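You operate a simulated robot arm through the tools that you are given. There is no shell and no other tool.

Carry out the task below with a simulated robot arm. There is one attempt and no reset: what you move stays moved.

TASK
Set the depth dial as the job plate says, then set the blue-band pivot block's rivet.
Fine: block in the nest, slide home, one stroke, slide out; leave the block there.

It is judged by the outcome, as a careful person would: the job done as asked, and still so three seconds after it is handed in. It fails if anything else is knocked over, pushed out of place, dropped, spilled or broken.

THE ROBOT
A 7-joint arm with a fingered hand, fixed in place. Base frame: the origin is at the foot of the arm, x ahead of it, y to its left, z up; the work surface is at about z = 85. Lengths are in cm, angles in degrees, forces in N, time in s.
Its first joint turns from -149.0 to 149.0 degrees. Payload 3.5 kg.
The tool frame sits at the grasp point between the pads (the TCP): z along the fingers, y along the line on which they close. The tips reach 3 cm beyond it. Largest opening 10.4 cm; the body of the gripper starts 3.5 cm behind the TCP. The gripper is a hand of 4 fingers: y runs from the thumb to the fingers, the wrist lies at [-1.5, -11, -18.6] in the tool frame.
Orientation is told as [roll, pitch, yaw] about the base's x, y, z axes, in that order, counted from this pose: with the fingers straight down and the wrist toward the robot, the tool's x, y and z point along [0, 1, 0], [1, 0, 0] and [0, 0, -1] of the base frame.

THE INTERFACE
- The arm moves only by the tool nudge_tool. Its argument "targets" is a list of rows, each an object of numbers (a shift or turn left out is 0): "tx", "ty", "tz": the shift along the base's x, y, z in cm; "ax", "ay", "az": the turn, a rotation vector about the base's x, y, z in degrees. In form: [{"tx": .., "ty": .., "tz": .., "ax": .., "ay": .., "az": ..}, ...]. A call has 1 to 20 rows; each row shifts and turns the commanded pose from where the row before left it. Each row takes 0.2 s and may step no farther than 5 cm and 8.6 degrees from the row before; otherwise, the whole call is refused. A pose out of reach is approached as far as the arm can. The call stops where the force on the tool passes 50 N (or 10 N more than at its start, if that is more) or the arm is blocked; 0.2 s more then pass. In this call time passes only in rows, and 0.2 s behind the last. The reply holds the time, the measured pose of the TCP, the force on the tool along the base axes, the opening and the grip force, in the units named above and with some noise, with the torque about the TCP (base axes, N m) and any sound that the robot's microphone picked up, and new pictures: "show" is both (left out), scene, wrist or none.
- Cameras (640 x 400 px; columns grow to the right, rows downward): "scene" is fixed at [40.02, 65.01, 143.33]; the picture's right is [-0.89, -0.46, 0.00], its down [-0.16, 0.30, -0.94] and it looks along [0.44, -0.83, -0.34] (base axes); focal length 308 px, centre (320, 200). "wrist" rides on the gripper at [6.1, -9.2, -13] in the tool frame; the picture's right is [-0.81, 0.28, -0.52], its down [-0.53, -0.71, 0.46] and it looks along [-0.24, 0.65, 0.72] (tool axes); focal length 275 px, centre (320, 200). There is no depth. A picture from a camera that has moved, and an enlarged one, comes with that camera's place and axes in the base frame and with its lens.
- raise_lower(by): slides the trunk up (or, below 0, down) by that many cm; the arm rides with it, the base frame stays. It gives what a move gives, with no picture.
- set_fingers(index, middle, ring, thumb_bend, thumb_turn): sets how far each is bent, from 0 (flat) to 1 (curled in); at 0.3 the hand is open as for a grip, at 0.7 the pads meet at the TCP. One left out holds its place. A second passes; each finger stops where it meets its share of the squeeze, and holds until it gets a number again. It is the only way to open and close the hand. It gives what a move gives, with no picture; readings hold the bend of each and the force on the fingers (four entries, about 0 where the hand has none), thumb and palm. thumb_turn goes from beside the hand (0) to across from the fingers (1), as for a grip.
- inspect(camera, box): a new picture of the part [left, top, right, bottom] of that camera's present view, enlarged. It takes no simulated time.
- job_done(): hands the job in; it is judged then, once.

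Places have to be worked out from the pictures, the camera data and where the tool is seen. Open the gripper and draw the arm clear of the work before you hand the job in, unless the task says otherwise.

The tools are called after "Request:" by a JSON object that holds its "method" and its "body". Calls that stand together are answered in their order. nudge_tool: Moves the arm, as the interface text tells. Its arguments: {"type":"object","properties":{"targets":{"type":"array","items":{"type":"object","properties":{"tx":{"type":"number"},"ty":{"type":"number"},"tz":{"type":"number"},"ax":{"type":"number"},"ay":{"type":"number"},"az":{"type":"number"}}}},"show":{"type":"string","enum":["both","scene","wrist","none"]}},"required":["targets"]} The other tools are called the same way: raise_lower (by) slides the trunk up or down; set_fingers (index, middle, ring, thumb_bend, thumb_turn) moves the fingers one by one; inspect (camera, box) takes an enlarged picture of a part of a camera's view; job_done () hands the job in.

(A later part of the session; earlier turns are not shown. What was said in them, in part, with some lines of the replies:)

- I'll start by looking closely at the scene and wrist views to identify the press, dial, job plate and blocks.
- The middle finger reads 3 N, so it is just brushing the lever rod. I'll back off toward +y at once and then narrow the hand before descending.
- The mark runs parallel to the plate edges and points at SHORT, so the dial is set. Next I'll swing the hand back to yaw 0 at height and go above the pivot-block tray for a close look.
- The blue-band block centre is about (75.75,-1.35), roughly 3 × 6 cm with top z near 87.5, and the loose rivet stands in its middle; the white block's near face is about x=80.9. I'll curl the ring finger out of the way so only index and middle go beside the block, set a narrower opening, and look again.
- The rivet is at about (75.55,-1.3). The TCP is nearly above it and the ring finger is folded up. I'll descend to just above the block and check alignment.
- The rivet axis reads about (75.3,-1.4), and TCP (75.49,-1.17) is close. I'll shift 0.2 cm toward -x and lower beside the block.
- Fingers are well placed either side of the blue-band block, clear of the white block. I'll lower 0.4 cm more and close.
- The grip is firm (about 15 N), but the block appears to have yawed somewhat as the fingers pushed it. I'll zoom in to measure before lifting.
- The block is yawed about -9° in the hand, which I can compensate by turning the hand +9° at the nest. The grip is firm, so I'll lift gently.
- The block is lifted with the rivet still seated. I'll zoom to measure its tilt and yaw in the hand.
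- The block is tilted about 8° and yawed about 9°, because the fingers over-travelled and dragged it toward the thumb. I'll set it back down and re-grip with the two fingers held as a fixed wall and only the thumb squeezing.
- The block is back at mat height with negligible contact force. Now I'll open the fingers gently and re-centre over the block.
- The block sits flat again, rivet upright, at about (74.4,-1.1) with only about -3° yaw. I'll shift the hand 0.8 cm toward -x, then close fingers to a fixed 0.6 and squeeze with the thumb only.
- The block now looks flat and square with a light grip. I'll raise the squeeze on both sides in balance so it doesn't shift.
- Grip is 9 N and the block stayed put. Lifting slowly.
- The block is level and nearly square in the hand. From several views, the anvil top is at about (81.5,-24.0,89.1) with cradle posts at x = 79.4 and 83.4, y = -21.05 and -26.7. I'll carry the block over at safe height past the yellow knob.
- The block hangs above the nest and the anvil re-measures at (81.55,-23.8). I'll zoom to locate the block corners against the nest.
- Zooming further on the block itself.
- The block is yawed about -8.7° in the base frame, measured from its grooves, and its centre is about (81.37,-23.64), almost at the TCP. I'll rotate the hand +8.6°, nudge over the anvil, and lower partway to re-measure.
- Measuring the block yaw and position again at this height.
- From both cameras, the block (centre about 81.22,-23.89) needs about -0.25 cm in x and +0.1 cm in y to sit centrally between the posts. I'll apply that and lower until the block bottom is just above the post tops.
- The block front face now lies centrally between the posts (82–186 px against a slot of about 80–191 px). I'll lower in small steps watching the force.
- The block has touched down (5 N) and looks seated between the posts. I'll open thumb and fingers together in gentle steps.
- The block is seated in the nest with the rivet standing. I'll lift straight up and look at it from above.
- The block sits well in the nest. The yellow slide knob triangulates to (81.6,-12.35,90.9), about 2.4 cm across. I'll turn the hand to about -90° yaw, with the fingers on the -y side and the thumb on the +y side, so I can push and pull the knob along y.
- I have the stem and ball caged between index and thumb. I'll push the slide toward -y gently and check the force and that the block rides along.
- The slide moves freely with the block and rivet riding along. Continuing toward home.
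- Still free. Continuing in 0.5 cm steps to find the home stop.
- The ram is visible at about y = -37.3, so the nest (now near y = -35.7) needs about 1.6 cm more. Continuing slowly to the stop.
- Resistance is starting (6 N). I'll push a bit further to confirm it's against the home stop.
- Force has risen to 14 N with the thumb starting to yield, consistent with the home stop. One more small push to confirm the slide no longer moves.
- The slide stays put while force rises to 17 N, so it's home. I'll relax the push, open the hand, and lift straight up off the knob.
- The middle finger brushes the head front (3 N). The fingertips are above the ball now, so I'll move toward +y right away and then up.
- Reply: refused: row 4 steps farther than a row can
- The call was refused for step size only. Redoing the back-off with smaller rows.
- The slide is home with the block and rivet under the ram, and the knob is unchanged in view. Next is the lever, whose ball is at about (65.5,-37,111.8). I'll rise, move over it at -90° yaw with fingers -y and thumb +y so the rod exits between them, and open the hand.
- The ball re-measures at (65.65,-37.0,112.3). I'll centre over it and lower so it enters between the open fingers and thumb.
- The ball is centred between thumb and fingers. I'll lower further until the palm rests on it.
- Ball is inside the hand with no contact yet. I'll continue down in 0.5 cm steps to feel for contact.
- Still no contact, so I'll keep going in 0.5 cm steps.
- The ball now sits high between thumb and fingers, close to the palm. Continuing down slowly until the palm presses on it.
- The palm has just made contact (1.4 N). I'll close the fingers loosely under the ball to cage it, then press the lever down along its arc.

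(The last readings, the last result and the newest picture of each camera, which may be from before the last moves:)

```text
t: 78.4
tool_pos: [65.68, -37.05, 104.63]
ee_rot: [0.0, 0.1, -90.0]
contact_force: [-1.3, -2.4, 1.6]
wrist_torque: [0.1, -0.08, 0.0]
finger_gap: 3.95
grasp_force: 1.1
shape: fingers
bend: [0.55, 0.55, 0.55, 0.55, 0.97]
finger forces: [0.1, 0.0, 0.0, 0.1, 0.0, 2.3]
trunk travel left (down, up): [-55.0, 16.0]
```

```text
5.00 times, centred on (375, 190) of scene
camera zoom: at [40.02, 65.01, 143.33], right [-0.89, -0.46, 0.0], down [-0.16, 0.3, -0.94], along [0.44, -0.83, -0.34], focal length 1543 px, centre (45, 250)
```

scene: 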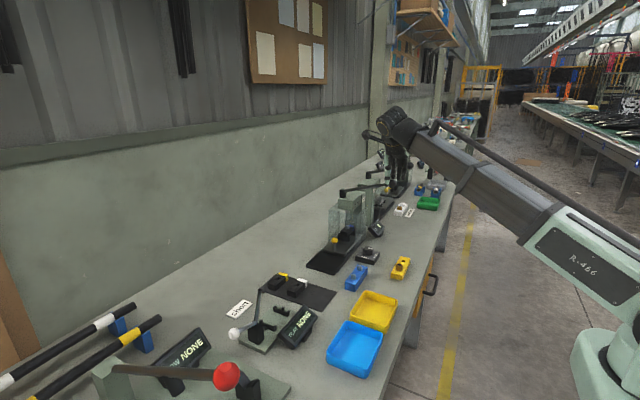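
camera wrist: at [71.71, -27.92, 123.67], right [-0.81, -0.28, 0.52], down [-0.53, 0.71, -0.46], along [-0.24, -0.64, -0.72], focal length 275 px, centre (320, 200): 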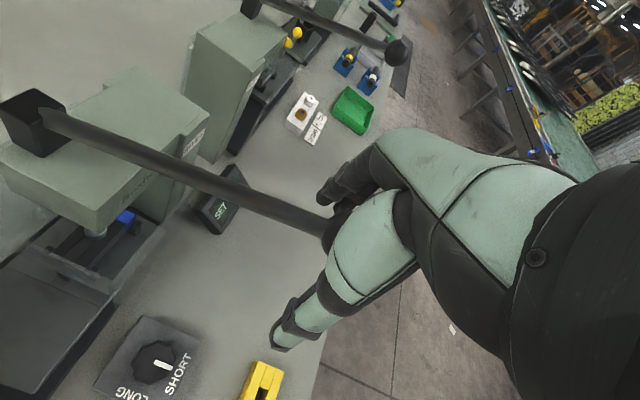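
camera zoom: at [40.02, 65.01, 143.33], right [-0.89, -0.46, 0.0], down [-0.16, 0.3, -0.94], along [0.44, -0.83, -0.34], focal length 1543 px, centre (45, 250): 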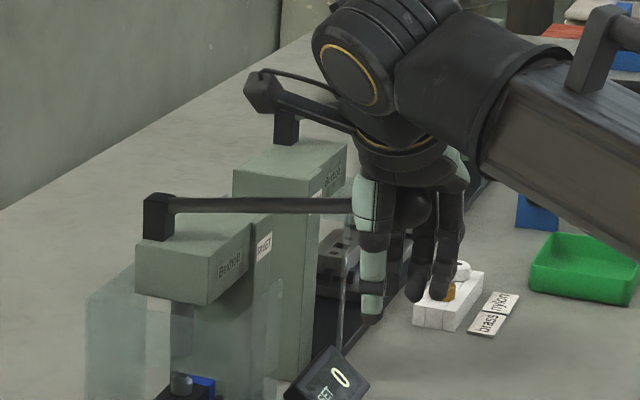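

The lever swings down smoothly with only about 2 N. I'll continue along the arc, watching the ram and counter.

Request:
{"method": "nudge_tool", "body": {"targets": [{"tz": -0.7, "tx": -0.15}, {"tz": -0.7, "tx": -0.15}, {"tz": -0.7, "tx": -0.1}, {"tz": -0.7, "tx": -0.1}], "show": "none"}}

Request:
{"method": "inspect", "body": {"camera": "scene", "box": [330, 150, 430, 250]}}

```text
t: 79.4
tool_pos: [65.22, -37.22, 101.93]
ee_rot: [0.0, 0.0, -90.0]
contact_force: [0.1, -1.9, 2.0]
wrist_torque: [0.05, 0.07, 0.06]
finger_gap: 3.97
grasp_force: 1.5
shape: fingers
bend: [0.55, 0.55, 0.55, 0.55, 0.97]
finger forces: [0.0, 0.0, 0.0, 0.1, 0.1, 2.5]
trunk travel left (down, up): [-55.0, 16.0]
```

```text
4.00 times, centred on (380, 200) of scene
camera zoom: at [40.02, 65.01, 143.33], right [-0.89, -0.46, 0.0], down [-0.16, 0.3, -0.94], along [0.44, -0.83, -0.34], focal length 1234 px, centre (80, 200)
```

zoom: 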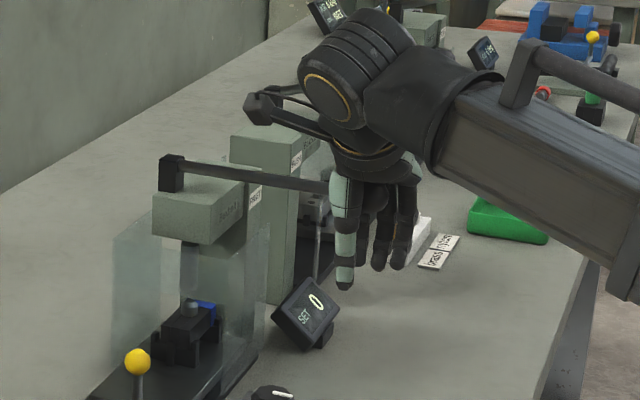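

Going down smoothly; the counter still reads 0. Continuing.

Request:
{"method": "nudge_tool", "body": {"targets": [{"tz": -0.7}, {"tz": -0.7}, {"tz": -0.7}, {"tz": -0.7}], "show": "none"}}

Request:
{"method": "inspect", "body": {"camera": "scene", "box": [330, 160, 430, 260]}}

```text
t: 80.4
tool_pos: [65.36, -37.12, 99.05]
ee_rot: [0.0, -0.1, -90.0]
contact_force: [0.5, -4.1, 7.8]
wrist_torque: [0.18, 0.01, 0.05]
finger_gap: 3.95
grasp_force: 3.9
shape: fingers
bend: [0.55, 0.55, 0.55, 0.55, 0.97]
finger forces: [0.0, 0.0, 0.0, 0.0, 0.0, 8.3]
trunk travel left (down, up): [-55.0, 16.0]
```

```text
4.00 times, centred on (380, 210) of scene
camera zoom: at [40.02, 65.01, 143.33], right [-0.89, -0.46, 0.0], down [-0.16, 0.3, -0.94], along [0.44, -0.83, -0.34], focal length 1234 px, centre (80, 160)
```

zoom: 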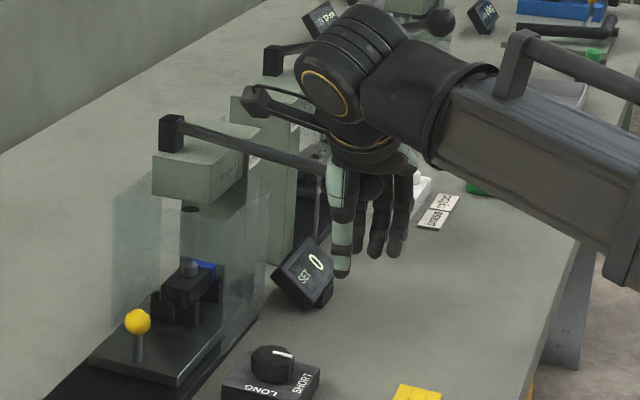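

The ram has reached the rivet and force has risen to 8 N. I'll continue pressing in smaller steps through the setting resistance.

Request:
{"method": "nudge_tool", "body": {"targets": [{"tz": -0.5}, {"tz": -0.5}, {"tz": -0.5}], "show": "none"}}

Request:
{"method": "inspect", "body": {"camera": "scene", "box": [330, 170, 430, 260]}}

```text
t: 81.2
tool_pos: [65.26, -37.11, 97.72]
ee_rot: [0.1, -0.1, -89.8]
contact_force: [10.1, -12.9, 26.5]
wrist_torque: [0.42, 0.63, 0.15]
finger_gap: 3.97
grasp_force: 13.1
shape: fingers
bend: [0.55, 0.55, 0.55, 0.55, 0.97]
finger forces: [0.0, 0.1, 0.0, 0.0, 0.0, 26.1]
trunk travel left (down, up): [-55.0, 16.0]
```

```text
4.44 times, centred on (380, 215) of scene
camera zoom: at [40.02, 65.01, 143.33], right [-0.89, -0.46, 0.0], down [-0.16, 0.3, -0.94], along [0.44, -0.83, -0.34], focal length 1371 px, centre (53, 133)
```

zoom: 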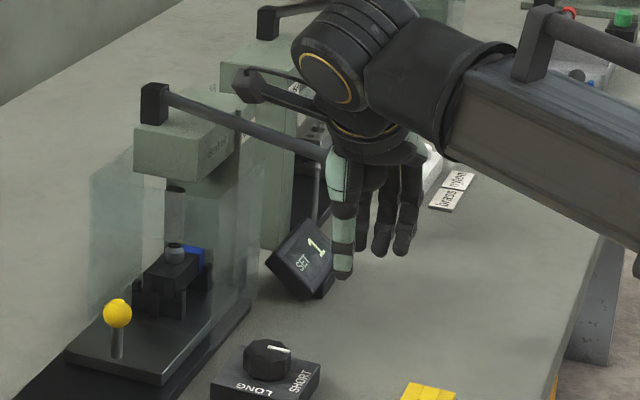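

The counter now reads SET 1, so one stroke is registered. I'll let the lever back up smoothly along its arc without pressing again.

Request:
{"method": "nudge_tool", "body": {"targets": [{"tz": 0.6}, {"tz": 0.8}, {"tz": 0.8}, {"tz": 0.8}, {"tz": 0.8}], "show": "none"}}

Request:
{"method": "inspect", "body": {"camera": "scene", "box": [330, 160, 430, 260]}}

```text
t: 82.4
tool_pos: [65.32, -37.09, 101.4]
ee_rot: [0.1, 0.1, -90.0]
contact_force: [-1.2, -6.9, 2.1]
wrist_torque: [0.37, -0.04, 0.04]
finger_gap: 3.96
grasp_force: 3.3
shape: fingers
bend: [0.55, 0.55, 0.55, 0.55, 0.97]
finger forces: [0.0, 0.0, 0.0, 0.1, 0.0, 6.3]
trunk travel left (down, up): [-55.0, 16.0]
```

```text
4.00 times, centred on (380, 210) of scene
camera zoom: at [40.02, 65.01, 143.33], right [-0.89, -0.46, 0.0], down [-0.16, 0.3, -0.94], along [0.44, -0.83, -0.34], focal length 1234 px, centre (80, 160)
```

zoom: 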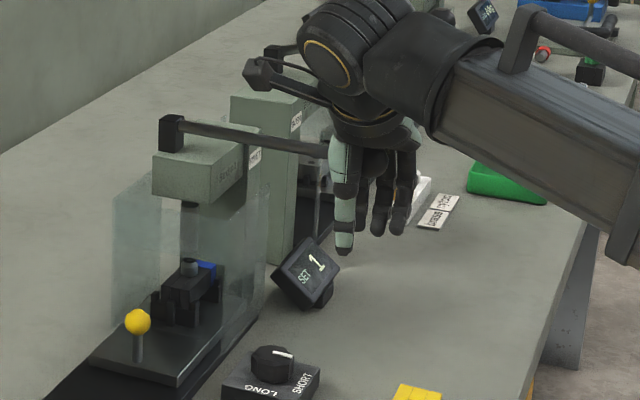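

The lever is springing back up with the hand and the ram is retracting. Continuing up to its rest position.

Request:
{"method": "nudge_tool", "body": {"targets": [{"tz": 0.9}, {"tz": 0.9, "tx": 0.1}, {"tz": 0.9, "tx": 0.1}, {"tz": 0.9, "tx": 0.1}, {"tz": 0.6}], "show": "none"}}

Request:
{"method": "set_fingers", "body": {"index": 0.36, "middle": 0.36, "ring": 0.36, "thumb_bend": 0.36}}

Request:
{"method": "inspect", "body": {"camera": "scene", "box": [330, 140, 430, 250]}}

```text
t: 83.6
tool_pos: [65.5, -37.05, 105.6]
ee_rot: [-0.1, 0.0, -90.0]
contact_force: [1.2, -0.9, 1.3]
wrist_torque: [0.06, 0.05, 0.02]
finger_gap: 3.98
grasp_force: 0.9
shape: fingers
bend: [0.55, 0.55, 0.55, 0.55, 0.97]
finger forces: [0.0, 0.1, 0.0, 0.0, 0.0, 1.2]
trunk travel left (down, up): [-55.0, 16.0]
```

```text
t: 84.6
tool_pos: [65.52, -37.06, 105.65]
ee_rot: [0.0, 0.0, -89.9]
contact_force: [0.6, -1.2, 0.3]
wrist_torque: [0.05, 0.04, 0.02]
finger_gap: 8.81
grasp_force: 0.3
shape: fingers
bend: [0.36, 0.36, 0.36, 0.36, 0.97]
finger forces: [0.0, 0.1, 0.0, 0.0, 0.0, 1.0]
trunk travel left (down, up): [-55.0, 16.0]
```

```text
3.64 times, centred on (380, 195) of scene
camera zoom: at [40.02, 65.01, 143.33], right [-0.89, -0.46, 0.0], down [-0.16, 0.3, -0.94], along [0.44, -0.83, -0.34], focal length 1122 px, centre (102, 218)
```

zoom: 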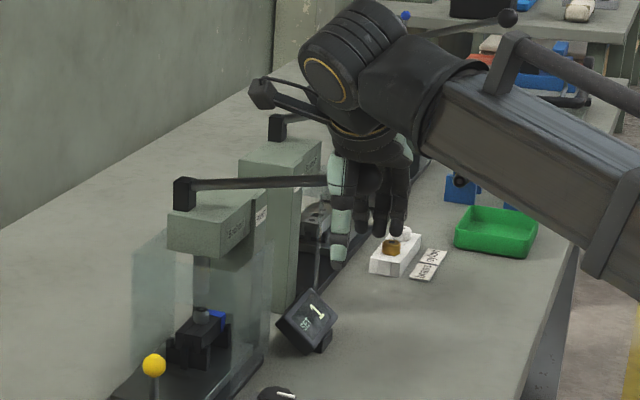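

Fingers are open and the lever is nearly at rest. I'll lift straight up off the ball.

Request:
{"method": "nudge_tool", "body": {"targets": [{"tz": 0.7}, {"tz": 1}, {"tz": 2}, {"tz": 3}, {"tz": 4}, {"tz": 4}, {"tz": 4}], "show": "both"}}

Request:
{"method": "inspect", "body": {"camera": "scene", "box": [320, 170, 420, 270]}}

Request:
{"method": "inspect", "body": {"camera": "wrist", "box": [0, 140, 300, 380]}}

```text
t: 86.2
tool_pos: [65.51, -37.09, 124.42]
ee_rot: [0.0, 0.0, -90.0]
contact_force: [0.2, 0.1, -0.1]
wrist_torque: [-0.01, -0.02, -0.01]
finger_gap: 8.78
grasp_force: 0.1
shape: fingers
bend: [0.36, 0.36, 0.36, 0.36, 0.97]
finger forces: [0.1, 0.1, 0.0, 0.0, 0.1, 0.1]
trunk travel left (down, up): [-55.0, 16.0]
camera wrist: at [71.55, -27.81, 137.37], right [-0.81, -0.28, 0.52], down [-0.53, 0.71, -0.46], along [-0.24, -0.65, -0.72], focal length 275 px, centre (320, 200)
```

scene: 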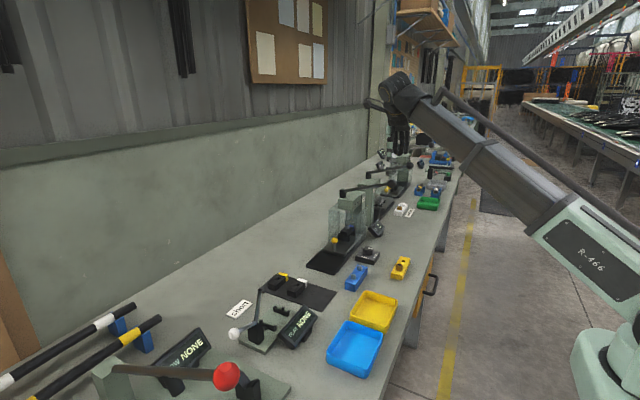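
wrist: 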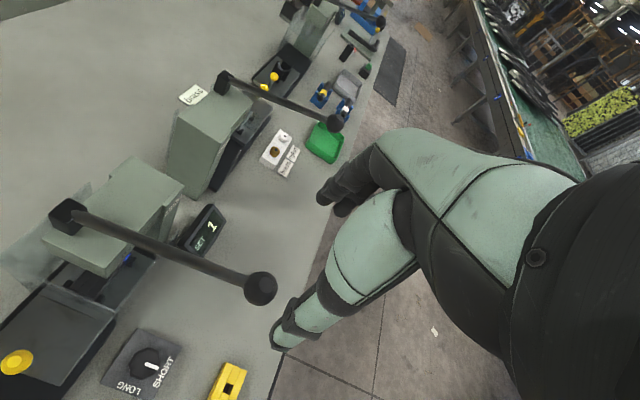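

```text
4.00 times, centred on (370, 220) of scene
camera zoom: at [40.02, 65.01, 143.33], right [-0.89, -0.46, 0.0], down [-0.16, 0.3, -0.94], along [0.44, -0.83, -0.34], focal length 1234 px, centre (120, 120)
```

zoom: 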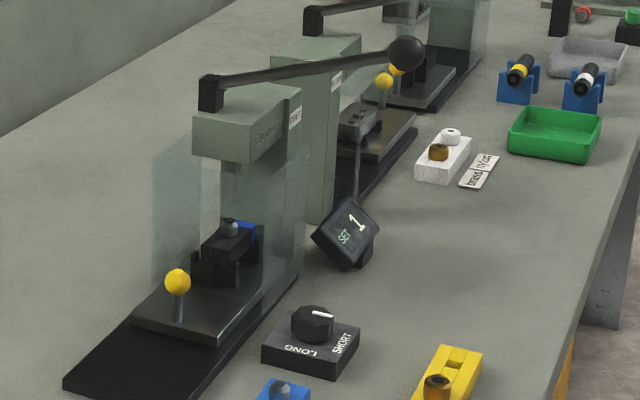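

```text
1.67 times, centred on (150, 260) of wrist
camera zoom: at [71.55, -27.81, 137.37], right [-0.81, -0.28, 0.52], down [-0.53, 0.71, -0.46], along [-0.24, -0.65, -0.72], focal length 459 px, centre (603, 100)
```

zoom: 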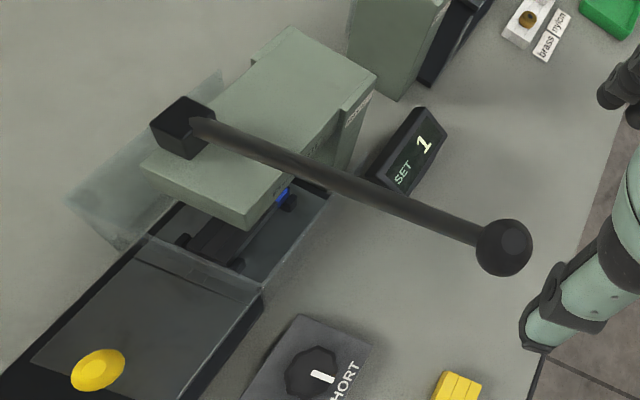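

The lever is back at rest, the counter reads SET 1, and the dial is still on SHORT. Next I'll pull the slide out, using the knob at about (81.6,-25.7). I'll go around at height and approach from the +y side.

Request:
{"method": "set_fingers", "body": {"index": 0.52, "middle": 0.52, "ring": 0.52, "thumb_bend": 0.44}}

Request:
{"method": "nudge_tool", "body": {"targets": [{"ty": 4}, {"ty": 4, "tx": 1}, {"ty": 4, "tx": 2.5}, {"ty": 3, "tx": 3.5}, {"ty": 2, "tx": 4}, {"tx": 4}, {"tx": 1, "tz": -4}, {"tz": -4.5}, {"tz": -4.5}, {"tz": -4.5}, {"tz": -4}, {"tz": -3}], "show": "both"}}

Request:
{"method": "inspect", "body": {"camera": "wrist", "box": [200, 80, 400, 320]}}

Request:
{"method": "inspect", "body": {"camera": "scene", "box": [300, 180, 400, 270]}}

```text
t: 87.2
tool_pos: [65.62, -36.98, 124.43]
ee_rot: [-0.1, -0.1, -90.0]
contact_force: [-0.2, -0.8, -0.2]
wrist_torque: [-0.01, 0.0, -0.02]
finger_gap: 5.78
grasp_force: 0.0
shape: fingers
bend: [0.52, 0.52, 0.52, 0.44, 0.97]
finger forces: [0.0, 0.0, 0.0, 0.0, 0.0, 0.0]
trunk travel left (down, up): [-55.0, 16.0]
```

```text
t: 89.8
tool_pos: [81.59, -20.03, 100.1]
ee_rot: [0.1, 0.0, -90.1]
contact_force: [0.0, 0.7, 0.1]
wrist_torque: [-0.01, -0.01, 0.0]
finger_gap: 5.77
grasp_force: 0.2
shape: fingers
bend: [0.52, 0.52, 0.52, 0.44, 0.97]
finger forces: [0.0, 0.1, 0.1, 0.1, 0.0, 0.0]
trunk travel left (down, up): [-55.0, 16.0]
camera wrist: at [87.66, -10.94, 112.89], right [-0.81, -0.28, 0.52], down [-0.53, 0.71, -0.46], along [-0.24, -0.65, -0.72], focal length 275 px, centre (320, 200)
```

scene: 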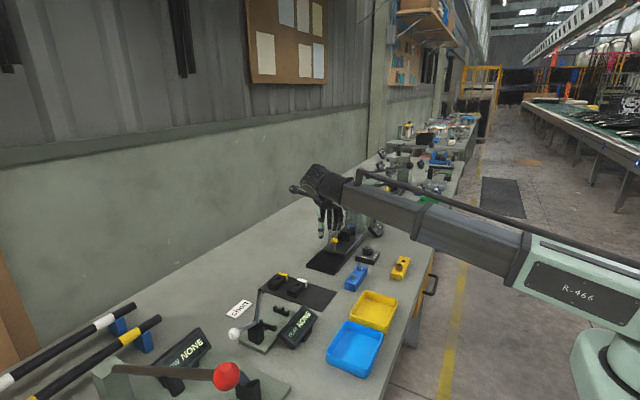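
wrist: 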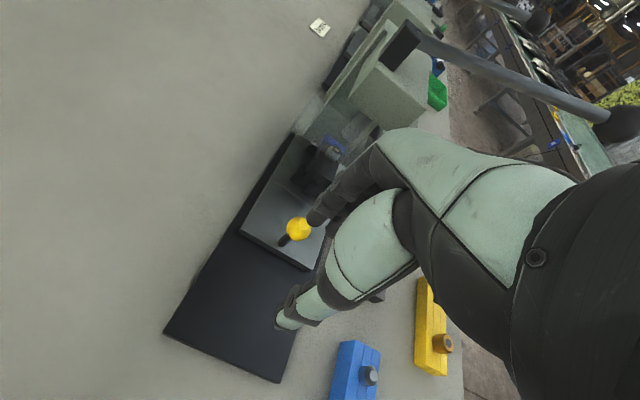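

```text
1.67 times, centred on (300, 200) of wrist
camera zoom: at [87.66, -10.94, 112.89], right [-0.81, -0.28, 0.52], down [-0.53, 0.71, -0.46], along [-0.24, -0.65, -0.72], focal length 459 px, centre (353, 200)
```

zoom: 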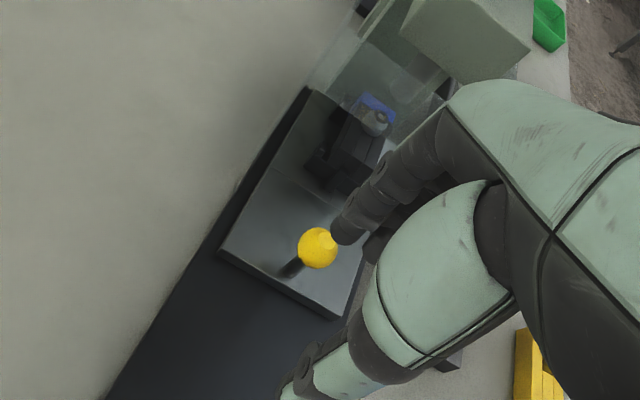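

```text
4.44 times, centred on (350, 225) of scene
camera zoom: at [40.02, 65.01, 143.33], right [-0.89, -0.46, 0.0], down [-0.16, 0.3, -0.94], along [0.44, -0.83, -0.34], focal length 1371 px, centre (187, 89)
```

zoom: 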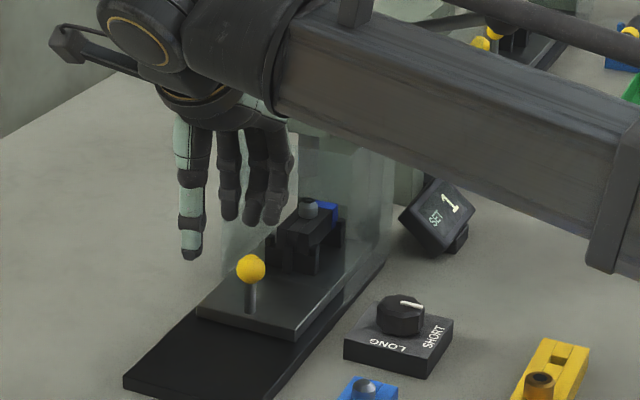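

The knob is at about (81.4,-26.0). I'll move so the fingertips pass above the ball and come down just behind it on the -y side, keeping the hand further from the press head than before.

Request:
{"method": "nudge_tool", "body": {"targets": [{"ty": -2, "tz": -1.5}, {"ty": -1.6, "tz": -1.5}, {"ty": -1.1}], "show": "none"}}

Request:
{"method": "inspect", "body": {"camera": "scene", "box": [310, 200, 380, 260]}}

Request:
{"method": "inspect", "body": {"camera": "wrist", "box": [220, 140, 380, 320]}}

```text
t: 90.6
tool_pos: [81.48, -24.82, 96.91]
ee_rot: [0.0, 0.0, -90.0]
contact_force: [0.1, 0.7, -0.4]
wrist_torque: [-0.03, 0.0, -0.02]
finger_gap: 5.76
grasp_force: 0.1
shape: fingers
bend: [0.52, 0.52, 0.52, 0.44, 0.97]
finger forces: [0.0, 0.0, 0.1, 0.1, 0.0, 0.0]
trunk travel left (down, up): [-55.0, 16.0]
```

```text
6.67 times, centred on (345, 230) of scene
camera zoom: at [40.02, 65.01, 143.33], right [-0.89, -0.46, 0.0], down [-0.16, 0.3, -0.94], along [0.44, -0.83, -0.34], focal length 2057 px, centre (153, 0)
```

zoom: 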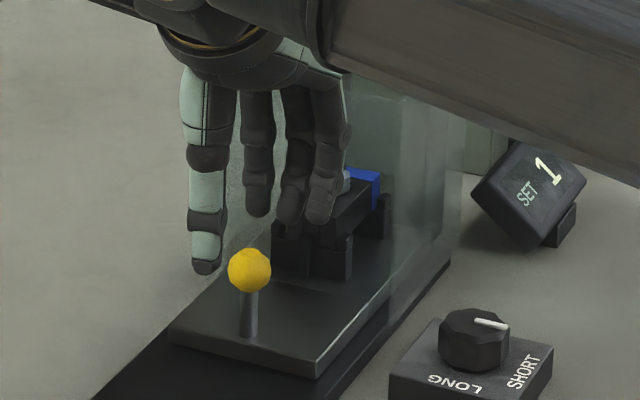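

```text
2.22 times, centred on (300, 230) of wrist
camera zoom: at [87.48, -15.67, 109.77], right [-0.81, -0.28, 0.52], down [-0.53, 0.71, -0.46], along [-0.24, -0.65, -0.72], focal length 612 px, centre (364, 133)
```

zoom: 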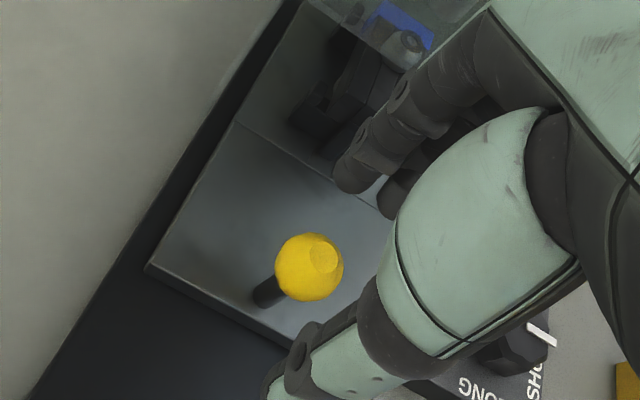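

Fingers are behind the ball and thumb in front with good clearance. Lowering now.

Request:
{"method": "nudge_tool", "body": {"targets": [{"tz": -1.7}, {"tz": -1.7}, {"tz": -1.7}], "show": "none"}}

Request:
{"method": "inspect", "body": {"camera": "scene", "box": [310, 210, 370, 265]}}

Request:
{"method": "set_fingers", "body": {"index": 0.68, "middle": 0.66, "thumb_bend": 0.6}}

Request:
{"method": "inspect", "body": {"camera": "scene", "box": [310, 210, 370, 265]}}

```text
t: 91.4
tool_pos: [81.59, -24.76, 91.74]
ee_rot: [-0.1, 0.0, -90.0]
contact_force: [0.0, -0.3, -0.5]
wrist_torque: [0.01, -0.02, 0.01]
finger_gap: 5.77
grasp_force: 0.0
shape: fingers
bend: [0.52, 0.52, 0.52, 0.44, 0.97]
finger forces: [0.1, 0.1, 0.0, 0.0, 0.0, 0.0]
trunk travel left (down, up): [-55.0, 16.0]
```

```text
7.27 times, centred on (340, 238) of scene
camera zoom: at [40.02, 65.01, 143.33], right [-0.89, -0.46, 0.0], down [-0.16, 0.3, -0.94], along [0.44, -0.83, -0.34], focal length 2244 px, centre (174, -73)
```

zoom: 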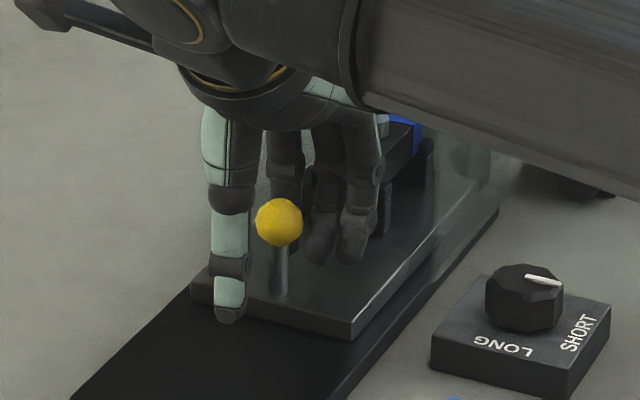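

```text
t: 92.4
tool_pos: [81.67, -24.8, 91.6]
ee_rot: [0.0, 0.0, -90.0]
contact_force: [0.0, -3.2, -2.3]
wrist_torque: [0.0, 0.02, -0.01]
finger_gap: 2.06
grasp_force: 1.6
shape: fingers
bend: [0.65, 0.66, 0.52, 0.6, 0.97]
finger forces: [2.9, 0.1, 0.0, 0.0, 0.0, 0.1]
trunk travel left (down, up): [-55.0, 16.0]
```

```text
7.27 times, centred on (340, 238) of scene
camera zoom: at [40.02, 65.01, 143.33], right [-0.89, -0.46, 0.0], down [-0.16, 0.3, -0.94], along [0.44, -0.83, -0.34], focal length 2244 px, centre (174, -73)
```

zoom: 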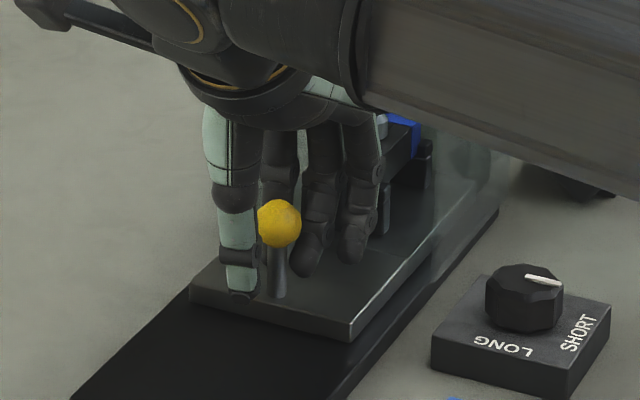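

The index finger is hooked behind the stem. I'll close the thumb to complete the cage, then pull the slide out.

Request:
{"method": "set_fingers", "body": {"index": 0.74, "middle": 0.72, "thumb_bend": 0.74}}

Request:
{"method": "nudge_tool", "body": {"targets": [{"ty": 0.5}, {"ty": 0.8}, {"ty": 0.8}, {"ty": 0.8}], "show": "wrist"}}

Request:
{"method": "inspect", "body": {"camera": "scene", "box": [300, 200, 380, 270]}}

```text
t: 93.4
tool_pos: [81.58, -24.73, 91.75]
ee_rot: [0.0, -0.1, -90.0]
contact_force: [0.8, 0.2, -6.9]
wrist_torque: [-0.01, -0.01, 0.04]
finger_gap: 0.05
grasp_force: 6.1
shape: fingers
bend: [0.73, 0.72, 0.52, 0.71, 0.97]
finger forces: [5.9, 2.6, 0.0, 0.0, 4.7, 0.0]
trunk travel left (down, up): [-55.0, 16.0]
```

```text
t: 94.4
tool_pos: [81.51, -21.96, 91.7]
ee_rot: [0.0, 0.0, -90.0]
contact_force: [-1.6, -1.5, -5.5]
wrist_torque: [-0.06, 0.04, -0.01]
finger_gap: 0.02
grasp_force: 6.6
shape: fingers
bend: [0.73, 0.72, 0.52, 0.71, 0.97]
finger forces: [5.6, 3.7, 0.0, 0.0, 3.8, 0.1]
trunk travel left (down, up): [-55.0, 16.0]
camera wrist: at [87.62, -12.76, 104.58], right [-0.81, -0.28, 0.52], down [-0.53, 0.71, -0.46], along [-0.24, -0.65, -0.72], focal length 275 px, centre (320, 200)
```

wrist: 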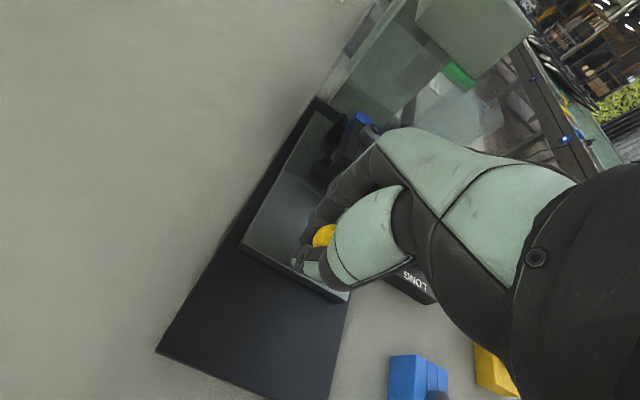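

```text
5.71 times, centred on (340, 235) of scene
camera zoom: at [40.02, 65.01, 143.33], right [-0.89, -0.46, 0.0], down [-0.16, 0.3, -0.94], along [0.44, -0.83, -0.34], focal length 1763 px, centre (206, 0)
```

zoom: 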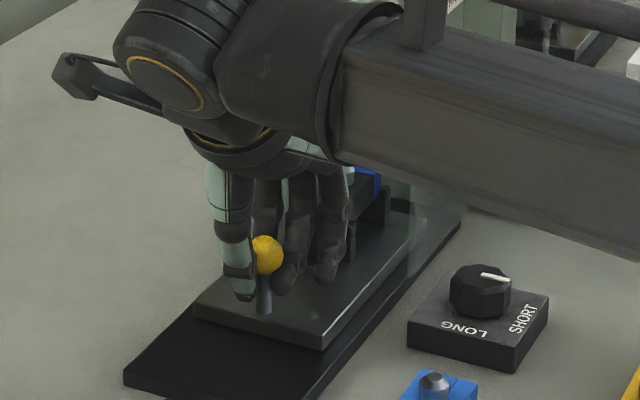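

The slide is coming out with the block riding along. Continuing to pull.

Request:
{"method": "nudge_tool", "body": {"targets": [{"ty": 0.9}, {"ty": 1}, {"ty": 1}, {"ty": 1}, {"ty": 1}, {"ty": 0.9}], "show": "wrist"}}

Request:
{"method": "inspect", "body": {"camera": "scene", "box": [300, 200, 400, 275]}}

```text
t: 95.8
tool_pos: [81.65, -15.98, 91.64]
ee_rot: [0.1, 0.0, -90.0]
contact_force: [2.1, -0.4, -4.1]
wrist_torque: [-0.08, -0.04, 0.0]
finger_gap: 0.03
grasp_force: 7.4
shape: fingers
bend: [0.73, 0.72, 0.52, 0.71, 0.97]
finger forces: [6.8, 2.6, 0.0, 0.0, 4.3, 0.1]
trunk travel left (down, up): [-55.0, 16.0]
camera wrist: at [87.61, -6.85, 104.56], right [-0.81, -0.28, 0.52], down [-0.53, 0.71, -0.46], along [-0.24, -0.64, -0.72], focal length 275 px, centre (320, 200)
```

wrist: 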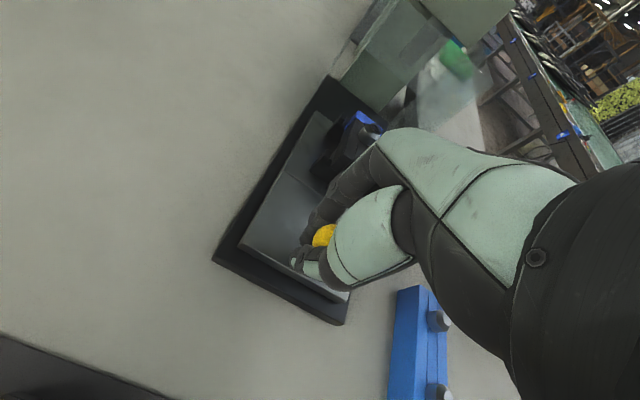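

```text
5.33 times, centred on (350, 238) of scene
camera zoom: at [40.02, 65.01, 143.33], right [-0.89, -0.46, 0.0], down [-0.16, 0.3, -0.94], along [0.44, -0.83, -0.34], focal length 1646 px, centre (160, 0)
```

zoom: 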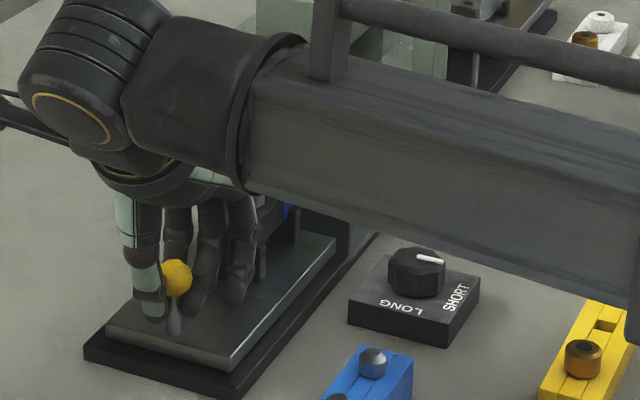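

About 3 cm remain to the original out position. Continuing in smaller steps until the stop.

Request:
{"method": "nudge_tool", "body": {"targets": [{"ty": 0.7}, {"ty": 0.7}, {"ty": 0.6}, {"ty": 0.5}], "show": "none"}}

Request:
{"method": "nudge_tool", "body": {"targets": [{"ty": 0.3}, {"ty": 0.3}], "show": "wrist"}}

Request:
{"method": "inspect", "body": {"camera": "scene", "box": [300, 200, 400, 275]}}

```text
t: 96.8
tool_pos: [81.63, -13.67, 91.53]
ee_rot: [0.0, -0.1, -90.0]
contact_force: [1.9, -1.0, -6.4]
wrist_torque: [-0.07, -0.02, 0.04]
finger_gap: 0.02
grasp_force: 7.0
shape: fingers
bend: [0.73, 0.72, 0.52, 0.71, 0.97]
finger forces: [6.8, 2.9, 0.1, 0.1, 4.3, 0.0]
trunk travel left (down, up): [-55.0, 16.0]
```

```text
t: 97.4
tool_pos: [81.59, -12.98, 91.65]
ee_rot: [0.1, 0.1, -89.8]
contact_force: [3.3, -1.0, -6.4]
wrist_torque: [-0.09, -0.06, -0.01]
finger_gap: 0.01
grasp_force: 7.5
shape: fingers
bend: [0.73, 0.72, 0.52, 0.71, 0.97]
finger forces: [7.6, 1.9, 0.1, 0.0, 5.0, 0.0]
trunk travel left (down, up): [-55.0, 16.0]
camera wrist: at [87.57, -3.78, 104.59], right [-0.81, -0.28, 0.52], down [-0.53, 0.71, -0.46], along [-0.24, -0.65, -0.72], focal length 275 px, centre (320, 200)
```

wrist: 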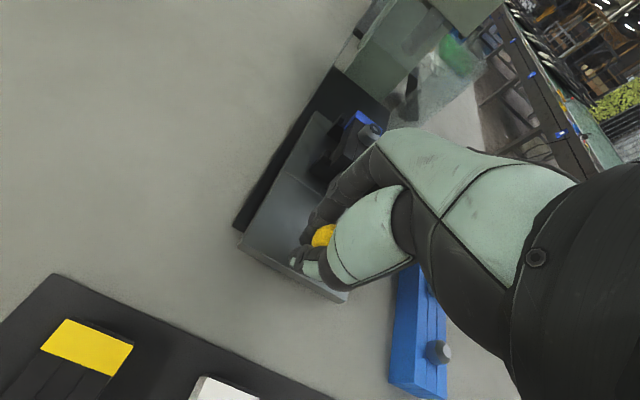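

```text
5.33 times, centred on (350, 238) of scene
camera zoom: at [40.02, 65.01, 143.33], right [-0.89, -0.46, 0.0], down [-0.16, 0.3, -0.94], along [0.44, -0.83, -0.34], focal length 1646 px, centre (160, 0)
```

zoom: 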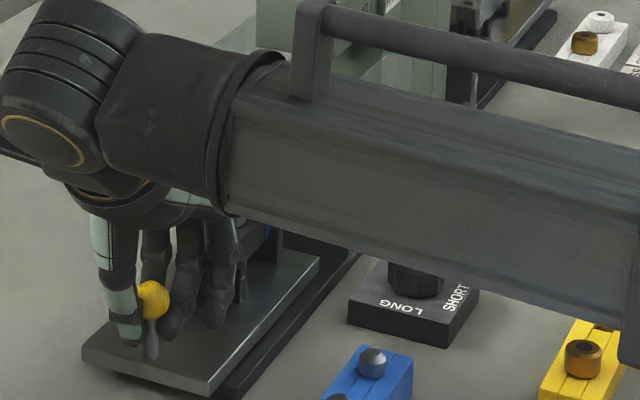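

Nearly at the original position. I'll pull a touch more to feel for the out stop.

Request:
{"method": "nudge_tool", "body": {"targets": [{"ty": 0.25}, {"ty": 0.25}], "show": "none"}}

```text
t: 98.0
tool_pos: [81.65, -12.59, 91.62]
ee_rot: [0.0, 0.1, -90.1]
contact_force: [2.8, -0.5, -5.4]
wrist_torque: [-0.06, -0.01, 0.03]
finger_gap: 0.03
grasp_force: 7.9
shape: fingers
bend: [0.73, 0.72, 0.52, 0.71, 0.97]
finger forces: [7.1, 2.0, 0.1, 0.1, 4.8, 0.0]
trunk travel left (down, up): [-55.0, 16.0]
```

Checking the knob's pixel position against its original (about 317.4, 257).

Request:
{"method": "inspect", "body": {"camera": "scene", "box": [300, 200, 400, 280]}}

```text
5.00 times, centred on (350, 240) of scene
camera zoom: at [40.02, 65.01, 143.33], right [-0.89, -0.46, 0.0], down [-0.16, 0.3, -0.94], along [0.44, -0.83, -0.34], focal length 1543 px, centre (170, 0)
```

zoom: 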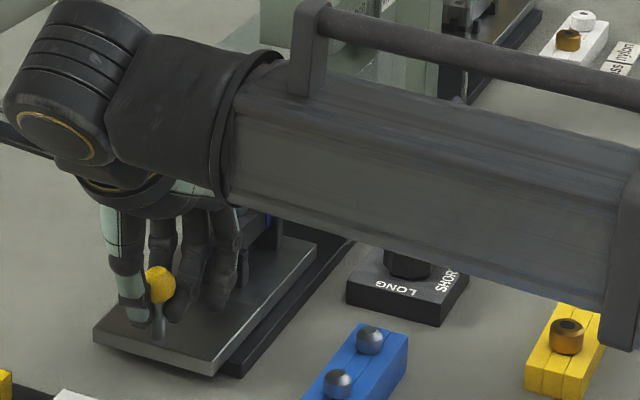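

It matches the original position to within a couple of pixels. One more small pull to seat it on the out stop.

Request:
{"method": "nudge_tool", "body": {"targets": [{"ty": 0.2}, {"ty": 0.2}], "show": "none"}}

Request:
{"method": "inspect", "body": {"camera": "scene", "box": [300, 200, 400, 280]}}

```text
t: 98.6
tool_pos: [81.54, -12.13, 91.63]
ee_rot: [0.0, -0.1, -90.0]
contact_force: [4.3, -7.1, -3.3]
wrist_torque: [-0.19, -0.1, 0.04]
finger_gap: 0.02
grasp_force: 7.2
shape: fingers
bend: [0.73, 0.72, 0.52, 0.72, 0.97]
finger forces: [9.6, 2.5, 0.0, 0.0, 2.7, 0.0]
trunk travel left (down, up): [-55.0, 16.0]
```

```text
5.00 times, centred on (350, 240) of scene
camera zoom: at [40.02, 65.01, 143.33], right [-0.89, -0.46, 0.0], down [-0.16, 0.3, -0.94], along [0.44, -0.83, -0.34], focal length 1543 px, centre (170, 0)
```

zoom: 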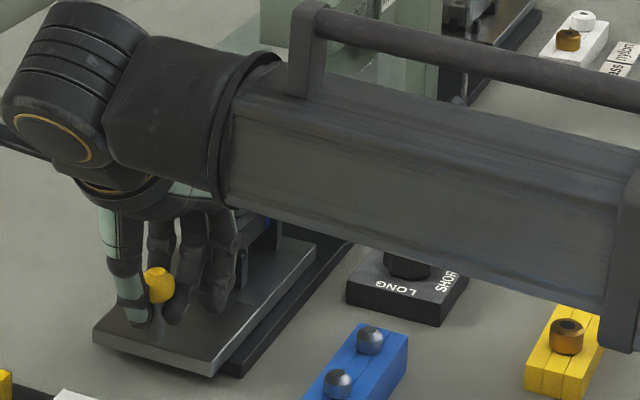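

The out stop is reached (7 N of resistance). I'll relax slightly, open the hand, and lift straight off the knob.

Request:
{"method": "nudge_tool", "body": {"targets": [{"ty": -0.15}], "show": "none"}}

Request:
{"method": "set_fingers", "body": {"index": 0.5, "middle": 0.5, "ring": 0.5, "thumb_bend": 0.46}}

Request:
{"method": "nudge_tool", "body": {"targets": [{"tz": 1}, {"tz": 2}, {"tz": 3}, {"tz": 4}, {"tz": 4}, {"tz": 4}], "show": "both"}}

Request:
{"method": "inspect", "body": {"camera": "scene", "box": [300, 190, 400, 280]}}

Request:
{"method": "inspect", "body": {"camera": "wrist", "box": [180, 140, 360, 340]}}

```text
t: 99.0
tool_pos: [81.47, -12.24, 91.76]
ee_rot: [0.0, -0.1, -90.1]
contact_force: [3.9, -5.5, -2.9]
wrist_torque: [-0.15, -0.09, 0.04]
finger_gap: 0.02
grasp_force: 7.0
shape: fingers
bend: [0.73, 0.72, 0.52, 0.72, 0.97]
finger forces: [8.8, 2.5, 0.1, 0.0, 3.1, 0.1]
trunk travel left (down, up): [-55.0, 16.0]
```

```text
t: 100.0
tool_pos: [81.44, -12.09, 91.74]
ee_rot: [0.0, 0.0, -89.9]
contact_force: [-0.2, -0.9, -0.2]
wrist_torque: [0.04, -0.04, 0.0]
finger_gap: 5.66
grasp_force: 0.1
shape: fingers
bend: [0.5, 0.5, 0.5, 0.46, 0.97]
finger forces: [0.0, 0.0, 0.0, 0.0, 0.1, 0.0]
trunk travel left (down, up): [-55.0, 16.0]
```

```text
t: 101.4
tool_pos: [81.4, -12.06, 109.71]
ee_rot: [0.0, 0.1, -90.0]
contact_force: [0.3, 0.0, 0.1]
wrist_torque: [0.0, -0.02, -0.03]
finger_gap: 5.64
grasp_force: 0.0
shape: fingers
bend: [0.5, 0.5, 0.5, 0.46, 0.97]
finger forces: [0.0, 0.1, 0.0, 0.1, 0.0, 0.0]
trunk travel left (down, up): [-55.0, 16.0]
camera wrist: at [87.44, -2.9, 122.73], right [-0.81, -0.28, 0.52], down [-0.53, 0.71, -0.46], along [-0.24, -0.65, -0.72], focal length 275 px, centre (320, 200)
```

scene: 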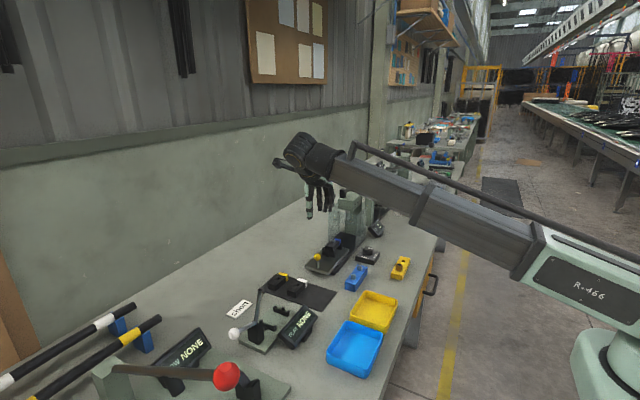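
wrist: 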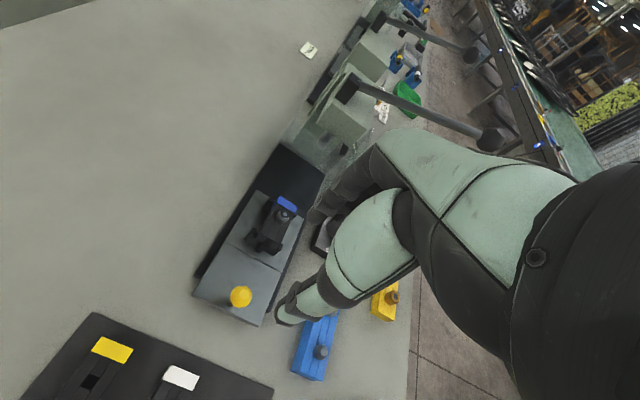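

```text
4.44 times, centred on (350, 235) of scene
camera zoom: at [40.02, 65.01, 143.33], right [-0.89, -0.46, 0.0], down [-0.16, 0.3, -0.94], along [0.44, -0.83, -0.34], focal length 1371 px, centre (187, 44)
```

zoom: 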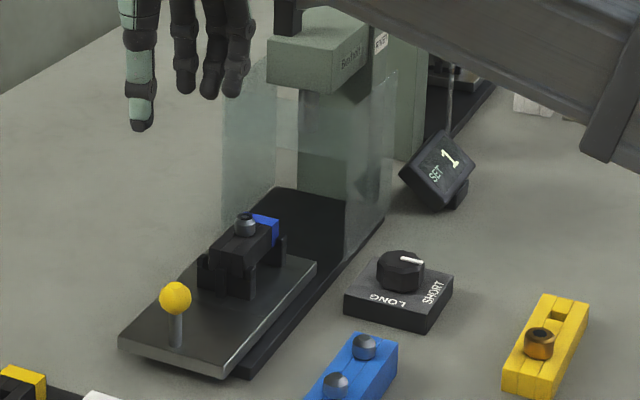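

```text
2.00 times, centred on (270, 240) of wrist
camera zoom: at [87.44, -2.9, 122.73], right [-0.81, -0.28, 0.52], down [-0.53, 0.71, -0.46], along [-0.24, -0.65, -0.72], focal length 551 px, centre (420, 120)
```

zoom: 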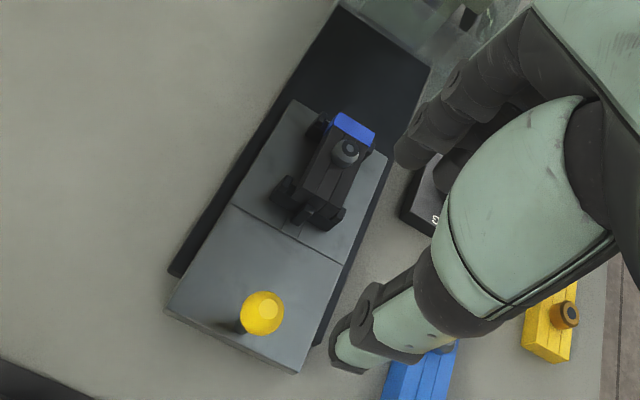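

The slide is out and the block sits in the nest. I'll zoom in on the rivet and the overall station.

Request:
{"method": "inspect", "body": {"camera": "scene", "box": [325, 230, 365, 265]}}

Request:
{"method": "inspect", "body": {"camera": "wrist", "box": [255, 185, 315, 265]}}

Request:
{"method": "inspect", "body": {"camera": "scene", "box": [380, 210, 430, 240]}}

```text
11.43 times, centred on (345, 248) of scene
camera zoom: at [40.02, 65.01, 143.33], right [-0.89, -0.46, 0.0], down [-0.16, 0.3, -0.94], along [0.44, -0.83, -0.34], focal length 3526 px, centre (34, -343)
```

zoom: 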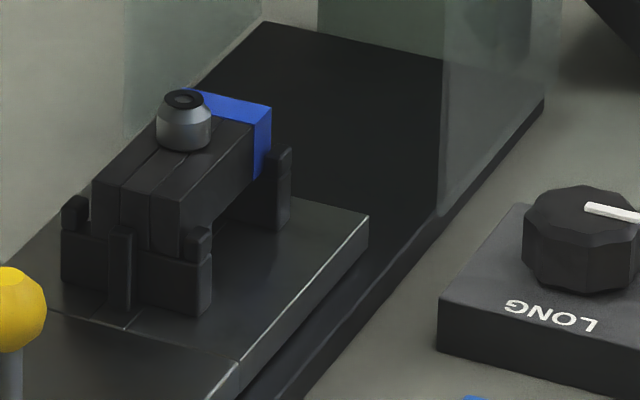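

```text
5.00 times, centred on (285, 225) of wrist
camera zoom: at [87.44, -2.9, 122.73], right [-0.81, -0.28, 0.52], down [-0.53, 0.71, -0.46], along [-0.24, -0.65, -0.72], focal length 1376 px, centre (495, 75)
```

zoom: 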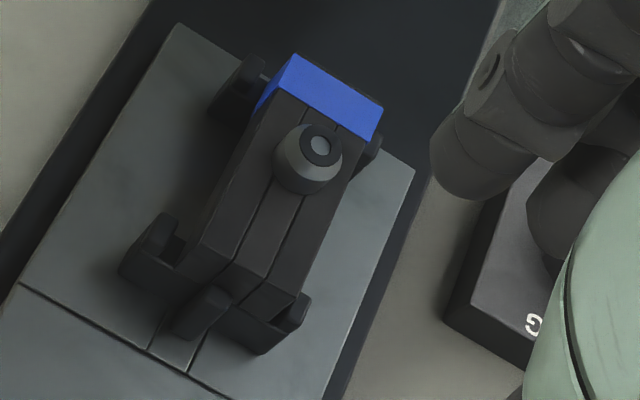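

```text
12.80 times, centred on (405, 225) of scene
camera zoom: at [40.02, 65.01, 143.33], right [-0.89, -0.46, 0.0], down [-0.16, 0.3, -0.94], along [0.44, -0.83, -0.34], focal length 3949 px, centre (-768, -120)
```

zoom: 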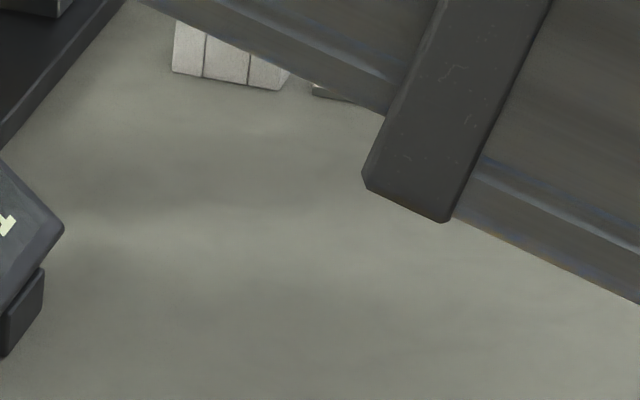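

The rivet top now shows the set ring, the counter reads 1, the dial is on SHORT and the slide is out with the block in the nest. I'll open the hand and draw the arm up and clear.

Request:
{"method": "nudge_tool", "body": {"targets": [{"tz": 4}, {"tz": 4}, {"tz": 4}, {"tz": 4}, {"tz": 4}, {"tz": 4}, {"tx": -4}, {"tx": -4}, {"tx": -4}], "show": "both"}}

Request:
{"method": "set_fingers", "body": {"index": 0.3, "middle": 0.3, "ring": 0.3, "thumb_bend": 0.3}}

Request:
{"method": "inspect", "body": {"camera": "scene", "box": [220, 160, 440, 345]}}

Request:
{"method": "inspect", "body": {"camera": "scene", "box": [320, 180, 420, 270]}}

```text
t: 103.4
tool_pos: [69.95, -13.56, 132.22]
ee_rot: [0.6, -0.3, -89.6]
contact_force: [0.0, 1.0, 0.3]
wrist_torque: [0.08, 0.01, 0.01]
finger_gap: 5.67
grasp_force: 0.1
shape: fingers
bend: [0.5, 0.5, 0.5, 0.46, 0.97]
finger forces: [0.2, 0.0, 0.0, 0.1, 0.1, 0.0]
out of reach, approached as far as the arm can: row 6, 8, 9
trunk travel left (down, up): [-55.0, 16.0]
camera wrist: at [75.71, -4.32, 145.14], right [-0.81, -0.28, 0.51], down [-0.53, 0.71, -0.47], along [-0.23, -0.65, -0.72], focal length 275 px, centre (320, 200)
```

scene: 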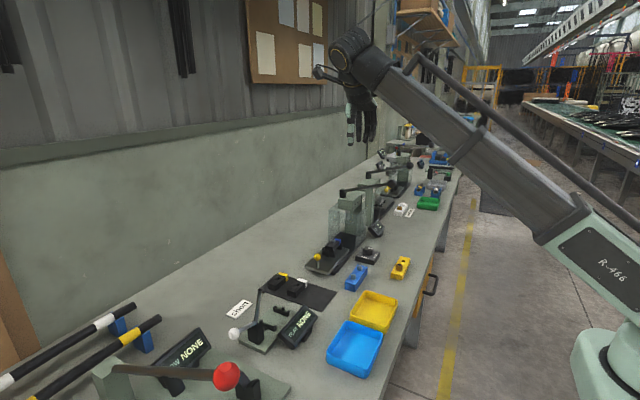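
wrist: 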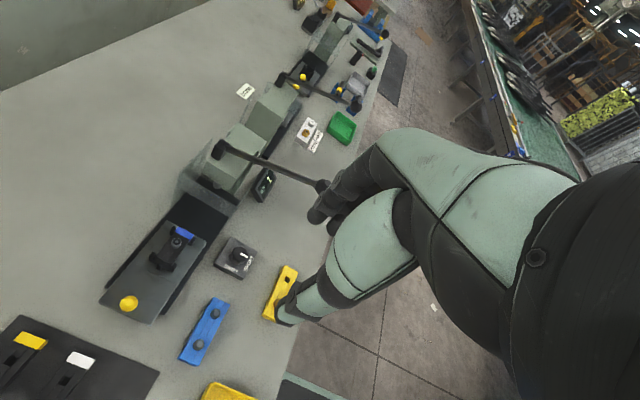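

```text
t: 104.4
tool_pos: [69.95, -13.6, 132.19]
ee_rot: [0.6, -0.3, -89.4]
contact_force: [0.6, -0.4, -0.5]
wrist_torque: [0.0, -0.01, 0.01]
finger_gap: 10.26
grasp_force: 0.0
shape: fingers
bend: [0.3, 0.3, 0.3, 0.3, 0.97]
finger forces: [0.0, 0.1, 0.0, 0.1, 0.0, 0.0]
trunk travel left (down, up): [-55.0, 16.0]
```

```text
2.16 times, centred on (330, 252) of scene
camera zoom: at [40.02, 65.01, 143.33], right [-0.89, -0.46, 0.0], down [-0.16, 0.3, -0.94], along [0.44, -0.83, -0.34], focal length 667 px, centre (298, 86)
```

zoom: 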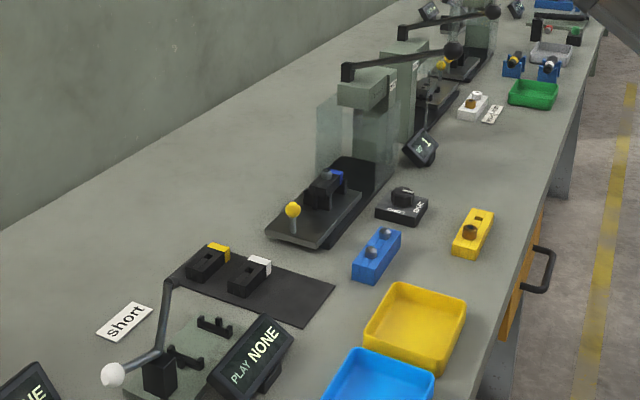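

```text
4.44 times, centred on (370, 225) of scene
camera zoom: at [40.02, 65.01, 143.33], right [-0.89, -0.46, 0.0], down [-0.16, 0.3, -0.94], along [0.44, -0.83, -0.34], focal length 1371 px, centre (98, 89)
```

zoom: 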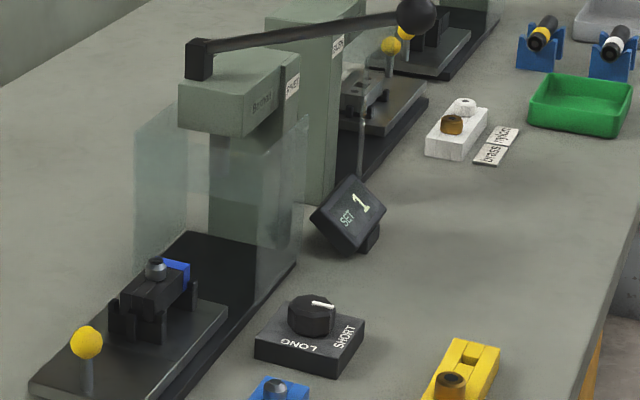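

The arm is clear and everything else is in place. I'll do a last check of the dial pointer before handing in.

Request:
{"method": "inspect", "body": {"camera": "scene", "box": [358, 240, 386, 262]}}

Request:
{"method": "inspect", "body": {"camera": "wrist", "box": [205, 225, 270, 290]}}

```text
16.00 times, centred on (372, 251) of scene
camera zoom: at [40.02, 65.01, 143.33], right [-0.89, -0.46, 0.0], down [-0.16, 0.3, -0.94], along [0.44, -0.83, -0.34], focal length 4937 px, centre (-512, -616)
```

zoom: 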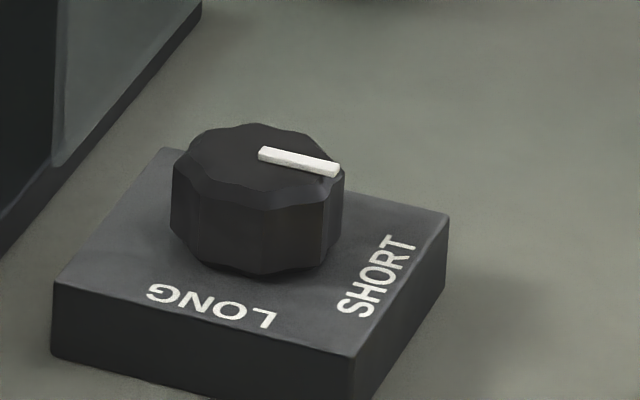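

```text
6.15 times, centred on (238, 258) of wrist
camera zoom: at [75.8, -4.32, 145.14], right [-0.81, -0.28, 0.51], down [-0.53, 0.71, -0.47], along [-0.23, -0.65, -0.72], focal length 1694 px, centre (828, -154)
```

zoom: 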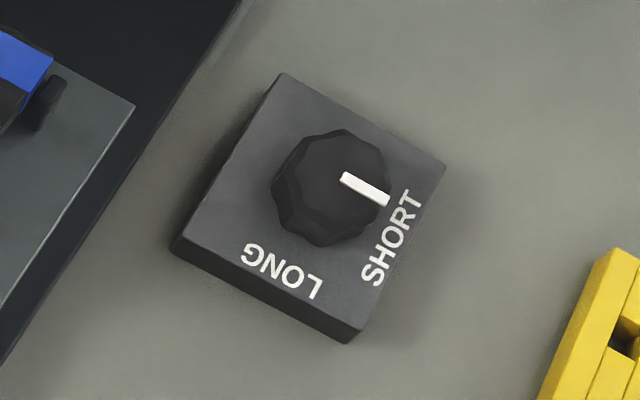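

The pointer sits on SHORT, the counter shows one stroke, the slide is out with the blue-band block left in the nest, and the arm is clear with the hand open. Handing the job in.

Request:
{"method": "job_done", "body": {}}

```text
The job is handed in.
```

I set the depth dial to SHORT, as the job plate says, and set the blue-band block's rivet with one press stroke. The job is handed in.

- **Dial:** the pointer sits on SHORT, about 4° off square to the plate edges in the last close view.
- **Rivet:** I put the blue-band block in the nest, pushed the slide to its home stop and gave the lever one stroke. The counter went from 0 to 1, and the rivet top now shows a ring mark.
- **Slide and block:** the slide is back at its out stop, and the block is left seated in the nest.
- **Rest of the bench:** the last pictures show nothing else knocked over or out of place. The hand is open and the arm is drawn clear.

The fingers brushed the lever rod early on, and what I took to be the front of the press head later, each at about 3 N. The lever still sat at rest and the counter still read 0 after the first touch. The slide had not moved after the second.
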